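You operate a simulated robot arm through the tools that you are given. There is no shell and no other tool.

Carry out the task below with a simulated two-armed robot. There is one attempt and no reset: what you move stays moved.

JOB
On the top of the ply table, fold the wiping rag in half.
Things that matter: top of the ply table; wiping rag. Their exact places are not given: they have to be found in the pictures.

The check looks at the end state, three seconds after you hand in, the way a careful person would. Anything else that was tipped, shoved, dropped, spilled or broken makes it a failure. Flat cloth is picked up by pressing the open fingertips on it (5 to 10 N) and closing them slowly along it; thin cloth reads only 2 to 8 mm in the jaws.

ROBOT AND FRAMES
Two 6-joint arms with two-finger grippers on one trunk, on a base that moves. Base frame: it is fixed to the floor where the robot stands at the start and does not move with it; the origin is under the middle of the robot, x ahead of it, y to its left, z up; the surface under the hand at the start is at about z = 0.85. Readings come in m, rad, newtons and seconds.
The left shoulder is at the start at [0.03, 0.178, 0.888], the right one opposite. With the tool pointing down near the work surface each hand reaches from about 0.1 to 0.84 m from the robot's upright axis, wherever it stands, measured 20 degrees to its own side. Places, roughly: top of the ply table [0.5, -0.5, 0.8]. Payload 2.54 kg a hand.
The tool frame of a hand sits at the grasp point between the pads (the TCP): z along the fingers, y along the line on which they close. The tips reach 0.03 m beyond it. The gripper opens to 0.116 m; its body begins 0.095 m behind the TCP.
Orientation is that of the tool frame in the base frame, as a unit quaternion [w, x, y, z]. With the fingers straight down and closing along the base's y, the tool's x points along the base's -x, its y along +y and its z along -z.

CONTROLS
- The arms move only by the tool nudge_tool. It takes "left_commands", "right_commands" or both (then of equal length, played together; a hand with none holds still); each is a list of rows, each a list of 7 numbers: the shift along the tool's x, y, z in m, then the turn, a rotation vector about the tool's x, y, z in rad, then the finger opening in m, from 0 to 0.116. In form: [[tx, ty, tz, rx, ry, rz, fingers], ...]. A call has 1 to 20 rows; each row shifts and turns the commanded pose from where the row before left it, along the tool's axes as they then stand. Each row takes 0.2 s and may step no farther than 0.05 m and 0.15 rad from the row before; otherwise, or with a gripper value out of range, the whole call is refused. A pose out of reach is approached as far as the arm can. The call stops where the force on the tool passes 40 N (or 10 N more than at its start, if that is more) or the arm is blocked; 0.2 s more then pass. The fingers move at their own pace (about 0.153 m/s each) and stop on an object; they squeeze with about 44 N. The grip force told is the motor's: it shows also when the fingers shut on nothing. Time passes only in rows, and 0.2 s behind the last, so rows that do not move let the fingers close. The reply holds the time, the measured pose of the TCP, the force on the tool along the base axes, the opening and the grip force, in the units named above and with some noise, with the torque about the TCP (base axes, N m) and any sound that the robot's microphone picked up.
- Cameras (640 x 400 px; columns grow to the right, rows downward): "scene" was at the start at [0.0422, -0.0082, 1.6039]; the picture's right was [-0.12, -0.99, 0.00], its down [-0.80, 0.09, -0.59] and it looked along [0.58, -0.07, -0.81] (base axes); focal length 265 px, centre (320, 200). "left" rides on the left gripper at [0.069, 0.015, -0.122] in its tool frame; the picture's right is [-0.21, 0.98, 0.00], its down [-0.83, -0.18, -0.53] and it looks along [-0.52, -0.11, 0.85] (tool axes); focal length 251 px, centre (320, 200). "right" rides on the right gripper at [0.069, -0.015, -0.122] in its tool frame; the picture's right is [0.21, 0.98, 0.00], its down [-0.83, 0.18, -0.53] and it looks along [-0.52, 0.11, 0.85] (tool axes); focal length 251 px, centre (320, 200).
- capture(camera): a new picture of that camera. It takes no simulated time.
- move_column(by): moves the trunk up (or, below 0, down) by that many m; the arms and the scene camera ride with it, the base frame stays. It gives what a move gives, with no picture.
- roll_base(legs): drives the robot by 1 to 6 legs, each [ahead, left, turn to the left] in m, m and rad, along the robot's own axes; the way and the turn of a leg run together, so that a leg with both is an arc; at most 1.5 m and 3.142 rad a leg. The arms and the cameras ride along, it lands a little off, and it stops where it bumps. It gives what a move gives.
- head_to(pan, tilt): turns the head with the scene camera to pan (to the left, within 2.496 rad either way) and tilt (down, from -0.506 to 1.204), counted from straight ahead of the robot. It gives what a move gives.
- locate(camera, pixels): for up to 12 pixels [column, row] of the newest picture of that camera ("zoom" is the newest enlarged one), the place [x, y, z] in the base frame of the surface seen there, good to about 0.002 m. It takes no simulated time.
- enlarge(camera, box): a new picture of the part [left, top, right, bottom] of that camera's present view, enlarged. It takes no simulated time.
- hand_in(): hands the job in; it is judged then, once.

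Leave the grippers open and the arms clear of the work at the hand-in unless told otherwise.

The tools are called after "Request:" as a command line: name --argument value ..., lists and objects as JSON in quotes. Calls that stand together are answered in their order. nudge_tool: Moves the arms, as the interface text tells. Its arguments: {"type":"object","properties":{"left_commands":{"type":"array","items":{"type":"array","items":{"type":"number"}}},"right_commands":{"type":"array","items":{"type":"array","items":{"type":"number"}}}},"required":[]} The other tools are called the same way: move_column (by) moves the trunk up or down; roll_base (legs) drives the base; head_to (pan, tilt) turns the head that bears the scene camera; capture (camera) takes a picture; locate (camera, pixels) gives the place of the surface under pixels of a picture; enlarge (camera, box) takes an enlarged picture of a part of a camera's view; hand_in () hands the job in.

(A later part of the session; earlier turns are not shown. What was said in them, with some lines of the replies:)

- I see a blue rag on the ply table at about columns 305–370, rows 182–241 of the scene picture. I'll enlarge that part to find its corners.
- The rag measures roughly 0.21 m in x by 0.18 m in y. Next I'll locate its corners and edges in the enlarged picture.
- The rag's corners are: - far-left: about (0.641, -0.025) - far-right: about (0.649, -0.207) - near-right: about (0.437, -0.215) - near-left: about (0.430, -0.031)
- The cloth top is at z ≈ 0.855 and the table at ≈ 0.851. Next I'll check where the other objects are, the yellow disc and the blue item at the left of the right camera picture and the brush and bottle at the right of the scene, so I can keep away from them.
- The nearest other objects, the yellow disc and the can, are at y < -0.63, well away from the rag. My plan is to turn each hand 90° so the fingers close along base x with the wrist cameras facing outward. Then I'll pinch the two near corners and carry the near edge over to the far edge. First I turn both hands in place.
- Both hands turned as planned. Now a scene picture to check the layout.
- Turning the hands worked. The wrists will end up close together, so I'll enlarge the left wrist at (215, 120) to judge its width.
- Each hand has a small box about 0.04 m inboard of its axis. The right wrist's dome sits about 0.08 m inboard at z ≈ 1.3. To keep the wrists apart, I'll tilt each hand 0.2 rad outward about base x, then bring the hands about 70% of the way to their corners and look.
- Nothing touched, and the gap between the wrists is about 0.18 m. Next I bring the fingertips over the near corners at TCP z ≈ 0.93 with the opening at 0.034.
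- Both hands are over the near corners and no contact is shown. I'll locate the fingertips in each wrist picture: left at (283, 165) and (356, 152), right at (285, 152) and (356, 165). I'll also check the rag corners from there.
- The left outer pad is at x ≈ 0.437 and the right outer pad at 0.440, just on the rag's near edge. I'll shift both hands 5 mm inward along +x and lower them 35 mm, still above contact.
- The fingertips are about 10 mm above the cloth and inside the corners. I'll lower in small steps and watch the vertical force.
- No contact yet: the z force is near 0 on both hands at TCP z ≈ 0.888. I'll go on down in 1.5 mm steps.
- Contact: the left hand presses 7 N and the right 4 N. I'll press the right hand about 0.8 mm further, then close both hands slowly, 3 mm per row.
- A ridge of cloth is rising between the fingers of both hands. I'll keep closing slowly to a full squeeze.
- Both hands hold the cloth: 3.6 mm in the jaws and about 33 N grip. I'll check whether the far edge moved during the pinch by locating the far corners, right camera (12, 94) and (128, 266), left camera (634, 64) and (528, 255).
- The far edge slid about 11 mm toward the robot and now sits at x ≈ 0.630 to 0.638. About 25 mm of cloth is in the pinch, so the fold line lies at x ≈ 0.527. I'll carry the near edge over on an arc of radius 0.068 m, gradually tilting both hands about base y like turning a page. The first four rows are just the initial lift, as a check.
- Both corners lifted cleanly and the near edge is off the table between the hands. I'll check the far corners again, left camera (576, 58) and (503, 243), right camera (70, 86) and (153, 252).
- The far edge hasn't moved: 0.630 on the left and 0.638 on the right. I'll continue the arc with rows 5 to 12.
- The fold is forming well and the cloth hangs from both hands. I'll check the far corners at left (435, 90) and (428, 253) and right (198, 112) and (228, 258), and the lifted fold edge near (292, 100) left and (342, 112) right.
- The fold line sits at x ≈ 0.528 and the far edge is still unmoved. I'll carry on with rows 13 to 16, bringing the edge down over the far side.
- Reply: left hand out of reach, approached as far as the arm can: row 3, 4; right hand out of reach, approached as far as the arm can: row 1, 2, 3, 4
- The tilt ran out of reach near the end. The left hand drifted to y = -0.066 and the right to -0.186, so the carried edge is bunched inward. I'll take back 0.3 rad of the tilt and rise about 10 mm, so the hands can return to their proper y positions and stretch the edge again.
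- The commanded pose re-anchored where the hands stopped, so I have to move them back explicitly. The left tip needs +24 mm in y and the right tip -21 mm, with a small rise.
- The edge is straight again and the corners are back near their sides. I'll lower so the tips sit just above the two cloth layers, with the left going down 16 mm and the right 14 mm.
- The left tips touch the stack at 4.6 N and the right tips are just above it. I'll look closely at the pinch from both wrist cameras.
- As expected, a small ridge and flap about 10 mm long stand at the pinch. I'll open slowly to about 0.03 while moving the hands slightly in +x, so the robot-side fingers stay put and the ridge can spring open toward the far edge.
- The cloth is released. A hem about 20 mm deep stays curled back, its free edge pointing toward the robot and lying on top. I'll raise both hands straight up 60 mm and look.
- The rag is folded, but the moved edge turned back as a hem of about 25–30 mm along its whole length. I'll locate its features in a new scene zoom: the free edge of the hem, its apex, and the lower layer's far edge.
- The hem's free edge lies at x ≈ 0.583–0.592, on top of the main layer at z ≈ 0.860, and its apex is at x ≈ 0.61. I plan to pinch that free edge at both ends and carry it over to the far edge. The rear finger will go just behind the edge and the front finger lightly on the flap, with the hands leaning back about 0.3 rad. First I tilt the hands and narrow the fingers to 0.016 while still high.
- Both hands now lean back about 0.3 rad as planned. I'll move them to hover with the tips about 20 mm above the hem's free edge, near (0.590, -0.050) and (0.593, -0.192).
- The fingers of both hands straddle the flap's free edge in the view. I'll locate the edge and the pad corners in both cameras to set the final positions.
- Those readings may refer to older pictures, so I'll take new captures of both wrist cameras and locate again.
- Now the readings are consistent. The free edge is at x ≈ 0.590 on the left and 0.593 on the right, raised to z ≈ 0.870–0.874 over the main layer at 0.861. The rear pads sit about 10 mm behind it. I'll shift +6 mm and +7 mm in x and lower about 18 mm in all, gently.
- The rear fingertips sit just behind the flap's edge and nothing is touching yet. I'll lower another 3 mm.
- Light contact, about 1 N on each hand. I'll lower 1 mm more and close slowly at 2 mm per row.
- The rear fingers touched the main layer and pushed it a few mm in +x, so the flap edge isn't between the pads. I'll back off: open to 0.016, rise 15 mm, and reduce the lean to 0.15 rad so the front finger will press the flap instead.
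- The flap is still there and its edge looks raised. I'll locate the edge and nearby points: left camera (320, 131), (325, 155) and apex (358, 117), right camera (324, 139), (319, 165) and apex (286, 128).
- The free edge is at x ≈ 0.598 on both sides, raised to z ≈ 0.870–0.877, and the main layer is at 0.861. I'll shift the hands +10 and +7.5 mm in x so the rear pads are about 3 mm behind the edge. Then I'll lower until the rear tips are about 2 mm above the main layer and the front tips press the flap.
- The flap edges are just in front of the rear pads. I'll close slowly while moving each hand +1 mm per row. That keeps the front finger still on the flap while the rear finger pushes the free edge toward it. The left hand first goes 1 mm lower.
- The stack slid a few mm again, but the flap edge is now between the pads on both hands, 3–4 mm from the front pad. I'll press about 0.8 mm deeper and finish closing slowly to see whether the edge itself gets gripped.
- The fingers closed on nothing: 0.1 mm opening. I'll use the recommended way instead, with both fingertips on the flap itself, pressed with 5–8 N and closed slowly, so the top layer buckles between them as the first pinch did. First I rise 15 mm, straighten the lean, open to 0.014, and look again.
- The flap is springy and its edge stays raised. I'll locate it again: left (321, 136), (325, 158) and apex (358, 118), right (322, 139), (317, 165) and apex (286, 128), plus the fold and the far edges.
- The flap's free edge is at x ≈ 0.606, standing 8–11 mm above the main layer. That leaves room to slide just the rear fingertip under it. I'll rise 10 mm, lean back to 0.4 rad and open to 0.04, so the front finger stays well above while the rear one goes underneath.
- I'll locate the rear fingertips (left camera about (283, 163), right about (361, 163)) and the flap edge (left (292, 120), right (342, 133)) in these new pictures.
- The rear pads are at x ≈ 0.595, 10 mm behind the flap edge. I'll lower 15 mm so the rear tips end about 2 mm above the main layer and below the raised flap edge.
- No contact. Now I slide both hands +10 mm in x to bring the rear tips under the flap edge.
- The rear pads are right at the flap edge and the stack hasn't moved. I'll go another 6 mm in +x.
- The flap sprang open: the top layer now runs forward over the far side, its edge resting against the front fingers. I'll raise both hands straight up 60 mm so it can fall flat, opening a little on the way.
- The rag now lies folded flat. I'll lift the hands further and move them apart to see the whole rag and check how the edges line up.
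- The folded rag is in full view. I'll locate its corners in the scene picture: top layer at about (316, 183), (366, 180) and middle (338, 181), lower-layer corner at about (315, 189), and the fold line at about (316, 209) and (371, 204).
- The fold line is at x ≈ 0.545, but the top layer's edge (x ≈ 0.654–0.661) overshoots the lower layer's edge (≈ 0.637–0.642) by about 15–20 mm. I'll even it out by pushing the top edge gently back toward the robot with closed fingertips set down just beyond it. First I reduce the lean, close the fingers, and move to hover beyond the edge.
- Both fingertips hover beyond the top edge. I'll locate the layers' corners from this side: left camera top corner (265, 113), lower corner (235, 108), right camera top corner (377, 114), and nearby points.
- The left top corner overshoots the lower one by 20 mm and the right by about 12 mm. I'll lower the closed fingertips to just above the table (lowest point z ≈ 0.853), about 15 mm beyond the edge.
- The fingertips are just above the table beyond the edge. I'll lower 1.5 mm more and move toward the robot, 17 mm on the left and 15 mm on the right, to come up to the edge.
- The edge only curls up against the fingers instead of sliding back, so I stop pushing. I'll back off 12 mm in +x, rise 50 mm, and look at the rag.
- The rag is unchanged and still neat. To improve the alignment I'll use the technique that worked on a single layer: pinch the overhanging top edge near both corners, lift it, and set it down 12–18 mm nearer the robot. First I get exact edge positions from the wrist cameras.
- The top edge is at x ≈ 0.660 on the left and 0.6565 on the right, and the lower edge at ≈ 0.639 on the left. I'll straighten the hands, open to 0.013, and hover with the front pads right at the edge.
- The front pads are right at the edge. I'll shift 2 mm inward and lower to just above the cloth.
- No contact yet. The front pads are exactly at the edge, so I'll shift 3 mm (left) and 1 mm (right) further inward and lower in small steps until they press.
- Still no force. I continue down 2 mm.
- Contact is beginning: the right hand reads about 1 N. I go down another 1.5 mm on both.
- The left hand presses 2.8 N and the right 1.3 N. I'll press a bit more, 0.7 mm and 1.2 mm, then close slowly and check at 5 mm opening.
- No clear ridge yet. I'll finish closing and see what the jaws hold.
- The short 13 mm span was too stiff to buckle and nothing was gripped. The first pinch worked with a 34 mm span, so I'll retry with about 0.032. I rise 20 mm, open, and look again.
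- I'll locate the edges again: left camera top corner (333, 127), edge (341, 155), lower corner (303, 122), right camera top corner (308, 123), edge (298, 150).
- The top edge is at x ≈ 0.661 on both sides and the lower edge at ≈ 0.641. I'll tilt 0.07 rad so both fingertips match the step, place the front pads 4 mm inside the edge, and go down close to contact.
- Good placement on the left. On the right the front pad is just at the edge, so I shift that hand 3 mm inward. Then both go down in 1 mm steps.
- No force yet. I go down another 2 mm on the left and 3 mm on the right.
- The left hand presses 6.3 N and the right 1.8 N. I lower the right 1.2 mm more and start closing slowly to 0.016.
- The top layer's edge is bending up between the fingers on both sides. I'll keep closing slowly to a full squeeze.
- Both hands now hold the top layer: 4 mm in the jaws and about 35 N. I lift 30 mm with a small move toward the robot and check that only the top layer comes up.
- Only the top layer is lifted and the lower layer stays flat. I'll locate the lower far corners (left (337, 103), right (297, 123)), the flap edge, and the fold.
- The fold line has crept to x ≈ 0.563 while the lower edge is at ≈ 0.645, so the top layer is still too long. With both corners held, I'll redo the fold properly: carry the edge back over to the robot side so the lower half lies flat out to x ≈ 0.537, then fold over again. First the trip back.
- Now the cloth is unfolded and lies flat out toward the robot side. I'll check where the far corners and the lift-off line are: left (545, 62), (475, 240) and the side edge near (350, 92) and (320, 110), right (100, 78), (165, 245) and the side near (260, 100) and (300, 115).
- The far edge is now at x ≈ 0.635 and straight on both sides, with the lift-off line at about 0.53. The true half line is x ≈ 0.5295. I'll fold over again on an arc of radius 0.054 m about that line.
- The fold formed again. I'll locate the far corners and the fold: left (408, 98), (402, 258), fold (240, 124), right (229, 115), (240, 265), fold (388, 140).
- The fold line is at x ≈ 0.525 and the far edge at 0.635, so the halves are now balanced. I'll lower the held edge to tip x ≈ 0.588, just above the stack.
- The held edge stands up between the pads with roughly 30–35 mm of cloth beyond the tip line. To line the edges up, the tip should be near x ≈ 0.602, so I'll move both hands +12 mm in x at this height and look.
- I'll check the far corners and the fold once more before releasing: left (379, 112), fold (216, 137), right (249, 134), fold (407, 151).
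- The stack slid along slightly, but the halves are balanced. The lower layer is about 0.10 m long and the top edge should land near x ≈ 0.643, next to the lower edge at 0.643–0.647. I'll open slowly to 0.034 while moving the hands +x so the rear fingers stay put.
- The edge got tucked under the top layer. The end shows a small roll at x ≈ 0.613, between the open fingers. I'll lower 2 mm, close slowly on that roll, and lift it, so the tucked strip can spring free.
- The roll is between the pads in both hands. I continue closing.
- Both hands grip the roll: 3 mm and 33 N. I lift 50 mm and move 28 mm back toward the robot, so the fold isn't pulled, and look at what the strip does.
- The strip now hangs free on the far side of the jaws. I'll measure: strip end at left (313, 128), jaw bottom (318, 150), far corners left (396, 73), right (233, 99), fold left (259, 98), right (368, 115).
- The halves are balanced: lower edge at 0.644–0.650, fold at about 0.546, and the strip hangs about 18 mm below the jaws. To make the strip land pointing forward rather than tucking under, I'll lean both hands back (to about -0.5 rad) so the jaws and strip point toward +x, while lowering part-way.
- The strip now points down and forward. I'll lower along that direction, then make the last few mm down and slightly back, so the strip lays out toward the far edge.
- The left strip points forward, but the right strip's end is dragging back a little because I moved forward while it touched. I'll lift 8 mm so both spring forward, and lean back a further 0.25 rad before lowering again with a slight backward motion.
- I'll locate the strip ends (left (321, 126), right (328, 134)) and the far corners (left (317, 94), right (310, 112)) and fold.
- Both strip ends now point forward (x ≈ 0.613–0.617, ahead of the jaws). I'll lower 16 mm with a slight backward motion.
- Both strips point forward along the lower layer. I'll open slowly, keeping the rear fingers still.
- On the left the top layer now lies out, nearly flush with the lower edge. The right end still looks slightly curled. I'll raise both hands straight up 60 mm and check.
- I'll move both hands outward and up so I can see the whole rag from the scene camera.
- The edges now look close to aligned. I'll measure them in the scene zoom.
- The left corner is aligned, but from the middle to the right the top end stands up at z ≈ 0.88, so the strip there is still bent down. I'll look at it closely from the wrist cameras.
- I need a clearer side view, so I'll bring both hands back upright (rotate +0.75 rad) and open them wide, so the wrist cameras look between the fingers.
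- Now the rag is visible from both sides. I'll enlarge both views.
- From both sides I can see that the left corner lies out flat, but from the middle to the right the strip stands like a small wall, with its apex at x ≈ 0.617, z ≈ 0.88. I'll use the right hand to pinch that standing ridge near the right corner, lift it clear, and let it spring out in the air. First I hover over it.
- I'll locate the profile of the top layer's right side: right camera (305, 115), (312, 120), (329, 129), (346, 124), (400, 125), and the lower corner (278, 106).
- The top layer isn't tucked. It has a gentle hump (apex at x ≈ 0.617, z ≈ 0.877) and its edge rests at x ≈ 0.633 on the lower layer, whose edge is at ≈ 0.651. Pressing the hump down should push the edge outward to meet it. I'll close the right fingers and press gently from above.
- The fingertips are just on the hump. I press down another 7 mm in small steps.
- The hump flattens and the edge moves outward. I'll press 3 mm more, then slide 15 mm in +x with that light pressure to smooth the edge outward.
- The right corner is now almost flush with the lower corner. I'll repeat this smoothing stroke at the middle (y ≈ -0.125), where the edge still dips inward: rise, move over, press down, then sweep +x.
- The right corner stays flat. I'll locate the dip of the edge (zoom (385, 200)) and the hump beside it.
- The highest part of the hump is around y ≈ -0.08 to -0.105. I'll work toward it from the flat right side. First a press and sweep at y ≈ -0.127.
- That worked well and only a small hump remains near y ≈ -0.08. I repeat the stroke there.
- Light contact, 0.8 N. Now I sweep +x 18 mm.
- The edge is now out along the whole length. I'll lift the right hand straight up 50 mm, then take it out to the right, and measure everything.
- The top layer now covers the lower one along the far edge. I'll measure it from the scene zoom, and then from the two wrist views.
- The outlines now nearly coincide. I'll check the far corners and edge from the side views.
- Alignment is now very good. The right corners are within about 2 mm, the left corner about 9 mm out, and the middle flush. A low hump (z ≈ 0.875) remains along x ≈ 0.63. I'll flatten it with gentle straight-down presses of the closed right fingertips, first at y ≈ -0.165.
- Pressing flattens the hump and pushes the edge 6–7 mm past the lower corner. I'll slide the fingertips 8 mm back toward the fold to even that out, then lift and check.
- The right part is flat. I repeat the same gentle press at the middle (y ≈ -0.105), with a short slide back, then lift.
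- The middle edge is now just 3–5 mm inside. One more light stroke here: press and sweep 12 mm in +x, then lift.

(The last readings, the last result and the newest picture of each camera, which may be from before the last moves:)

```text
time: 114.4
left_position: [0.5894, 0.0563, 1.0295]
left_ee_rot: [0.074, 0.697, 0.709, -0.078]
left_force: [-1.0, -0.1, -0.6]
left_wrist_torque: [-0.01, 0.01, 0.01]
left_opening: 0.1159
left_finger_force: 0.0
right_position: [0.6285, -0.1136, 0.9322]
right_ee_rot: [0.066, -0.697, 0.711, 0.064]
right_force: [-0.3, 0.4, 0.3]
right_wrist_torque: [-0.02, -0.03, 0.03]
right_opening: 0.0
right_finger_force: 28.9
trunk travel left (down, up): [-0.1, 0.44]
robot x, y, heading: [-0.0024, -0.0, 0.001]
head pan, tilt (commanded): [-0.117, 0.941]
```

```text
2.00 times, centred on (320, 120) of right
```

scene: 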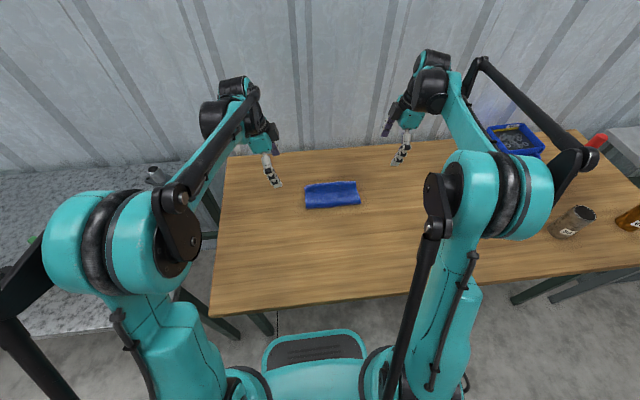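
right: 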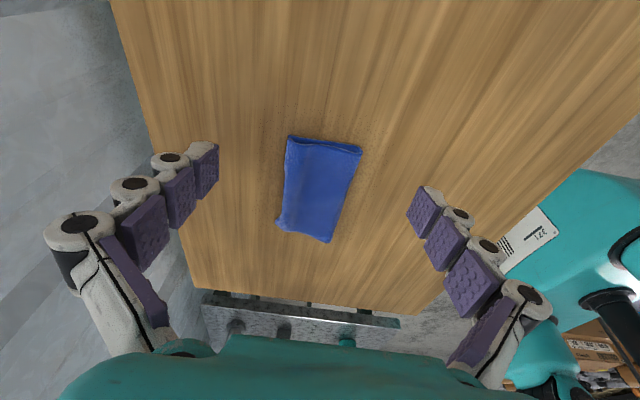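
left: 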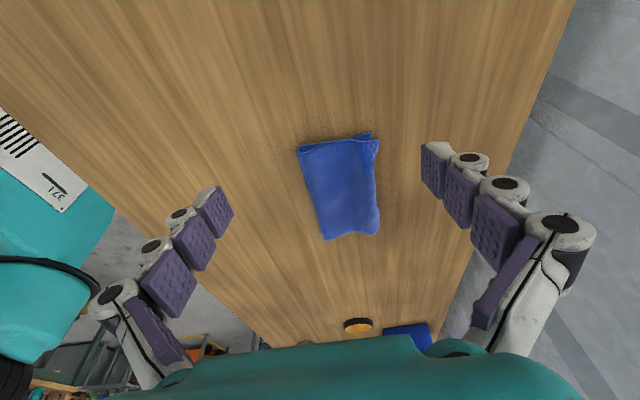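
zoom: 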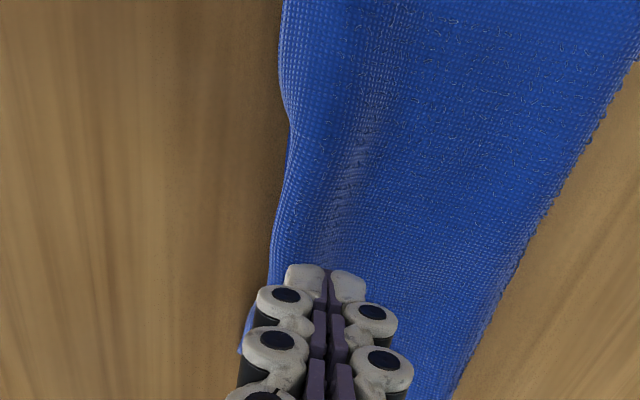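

The far edge is now even along its length. I'll take the right hand up and out to the right with its gripper open, move the left hand further left, and do a final check.

Request:
nudge_tool --right_commands '[[-0.0023, 0, -0.0123, 0, 0, 0, 0], [-0.0023, 0, -0.0123, 0, 0, 0, 0], [0.025, 0.0, -0.013, 0, 0, 0, 0.03], [0.025, 0.0, -0.013, 0, 0, 0, 0.06], [0.025, 0.0, -0.013, 0, 0, 0, 0.116], [0.025, 0.0, -0.013, 0, 0, 0, 0.116], [0.025, 0.0, -0.013, 0, 0, 0, 0.116], [0.025, 0.0, -0.013, 0, 0, 0, 0.116], [0.025, 0.0, -0.005, 0, 0, 0, 0.116], [0.025, 0.0, -0.005, 0, 0, 0, 0.116], [0.02, 0.0, -0.005, 0, 0, 0, 0.116]]' --left_commands '[[0, 0, 0, 0, 0, 0, 0.116], [0, 0, 0, 0, 0, 0, 0.116], [0.01, 0, -0.003, 0, 0, 0, 0.116], [0.01, 0, -0.003, 0, 0, 0, 0.116], [0.01, 0, -0.003, 0, 0, 0, 0.116], [0.01, 0, -0.003, 0, 0, 0, 0.116], [0.01, 0, -0.003, 0, 0, 0, 0.116], [0.01, 0, -0.003, 0, 0, 0, 0.116], [0.01, 0, -0.003, 0, 0, 0, 0.116], [0.01, 0, -0.003, 0, 0, 0, 0.116], [0.01, 0, -0.003, 0, 0, 0, 0.116]]'

Request:
capture --camera "scene"

Request:
capture --camera "left"

Request:
capture --camera "right"

Request:
enlarge --camera "scene" --box '[295, 155, 385, 222]'

Request:
locate --camera "zoom" --pixels '[[127, 182], [110, 198], [190, 176], [260, 170], [330, 162], [412, 158], [123, 316], [442, 287], [290, 305], [150, 200], [390, 180], [270, 230]]'

```text
time: 116.8
left_position: [0.5892, 0.1504, 1.0362]
left_ee_rot: [0.074, 0.697, 0.709, -0.079]
left_force: [0.5, -0.5, -0.1]
left_wrist_torque: [-0.04, -0.03, 0.01]
left_opening: 0.1161
left_finger_force: 0.0
right_position: [0.6229, -0.3466, 1.0078]
right_ee_rot: [0.068, -0.697, 0.711, 0.063]
right_force: [-0.4, 0.1, 0.2]
right_wrist_torque: [-0.02, -0.01, -0.02]
right_opening: 0.1159
right_finger_force: 0.2
trunk travel left (down, up): [-0.1, 0.44]
robot x, y, heading: [0.0015, -0.0007, -0.002]
head pan, tilt (commanded): [-0.117, 0.941]
```

```text
taken
```

scene: 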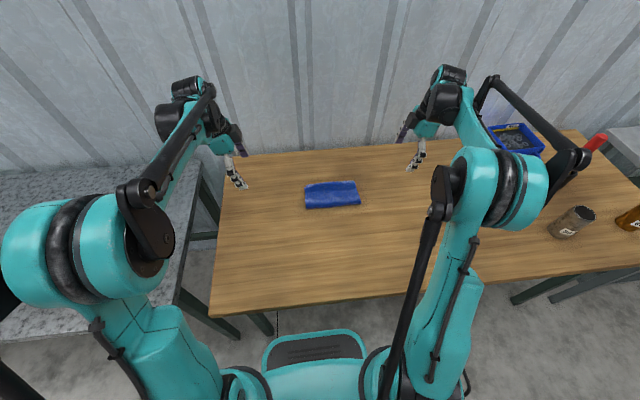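

```text
taken
```

left: 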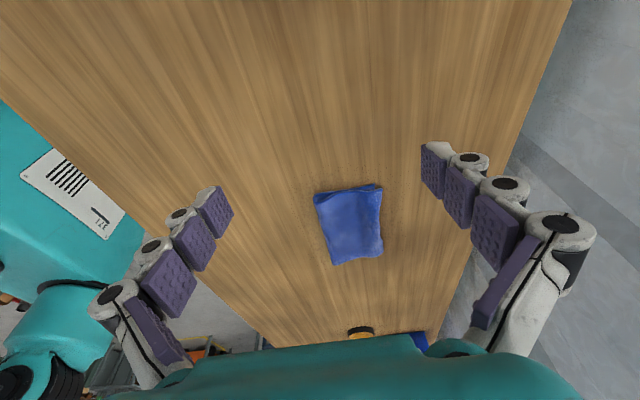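

```text
taken
```

right: 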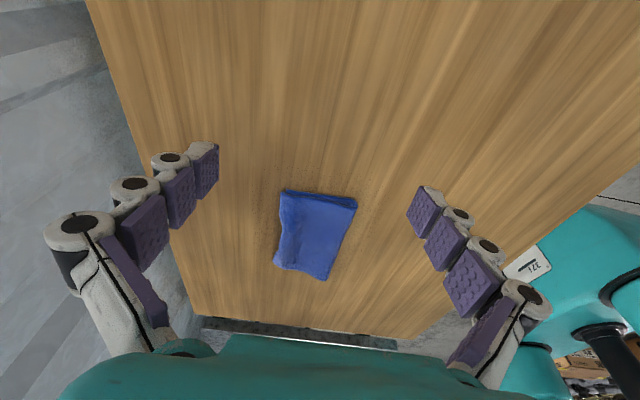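

```text
5.97 times, centred on (340, 188) of scene
```

zoom: 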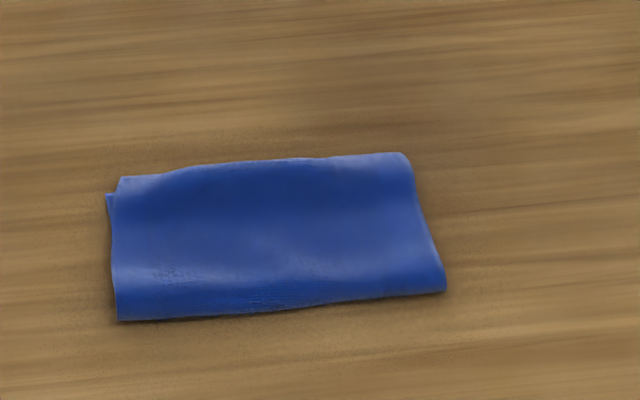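

```text
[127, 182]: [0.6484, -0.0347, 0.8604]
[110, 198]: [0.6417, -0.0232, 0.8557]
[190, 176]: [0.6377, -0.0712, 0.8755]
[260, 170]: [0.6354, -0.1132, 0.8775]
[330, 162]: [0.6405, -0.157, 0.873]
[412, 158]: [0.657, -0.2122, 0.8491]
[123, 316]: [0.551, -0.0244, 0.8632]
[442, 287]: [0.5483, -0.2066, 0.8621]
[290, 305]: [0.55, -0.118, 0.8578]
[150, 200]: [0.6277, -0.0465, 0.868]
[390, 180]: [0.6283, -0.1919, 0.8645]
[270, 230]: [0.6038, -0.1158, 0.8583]
```

The rag looks neatly folded and rectangular. One last close look from both sides before handing in.

Request:
enlarge --camera "left" --box '[290, 165, 410, 280]'

Request:
enlarge --camera "right" --box '[255, 170, 375, 295]'

Request:
enlarge --camera "scene" --box '[400, 90, 640, 250]'

```text
3.48 times, centred on (350, 222) of left
```

zoom: 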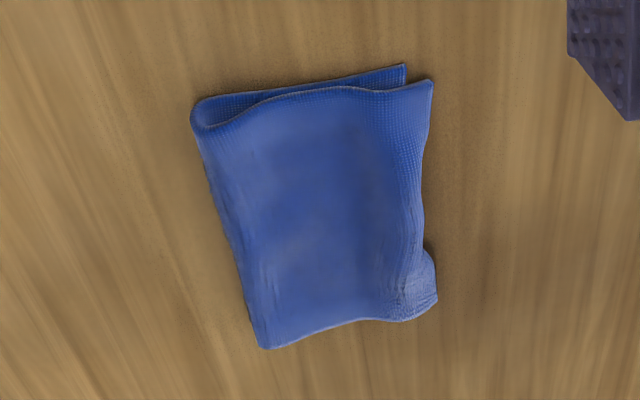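

```text
3.20 times, centred on (315, 232) of right
```

zoom: 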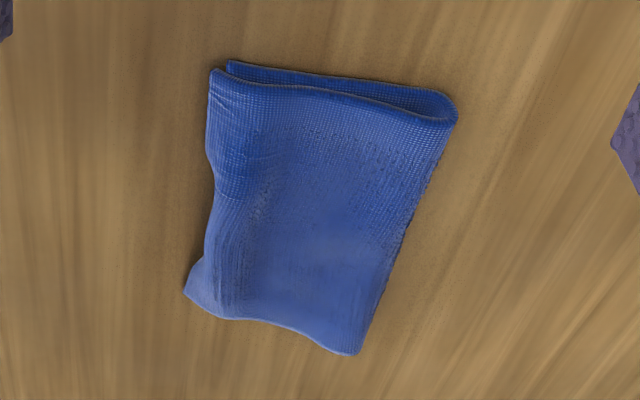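

```text
2.50 times, centred on (520, 170) of scene
```

zoom: 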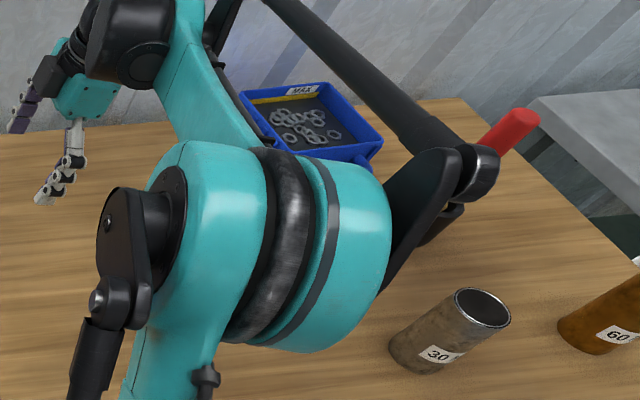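

The rag is folded in half on the ply table: two layers, far edges and corners within about 1 cm, fold line at x ≈ 0.55. The can, crate, brush and bottle are where they were. Both grippers are open and the arms are clear of the work, so I hand in.

Request:
hand_in

```text
The job is handed in.
```

I folded the wiping rag in half on top of the ply table and handed the job in; I have not seen the result of the check.

- **Fold:** The near half lies over the far half, with the fold line at x ≈ 0.55. The far corners line up to about 1 cm.
- **Flatness:** A low hump remains in the top layer, just inside the far edge. It stands about 26 mm above the table at its highest.
- **Position:** The rag was dragged during the work. Its far edge is roughly where it began, about 5 mm from its starting line.
- **Other objects:** Nothing else was touched. In the last picture the can, crate, brush and bottle stood in their original places.
- **Arms:** Both grippers were open and the arms clear of the rag at hand-in.

The first fold left a turned-back hem. Fixing that left the top edge about 2 cm past the lower one, so I unfolded the rag, refolded it, and smoothed the top layer by hand.
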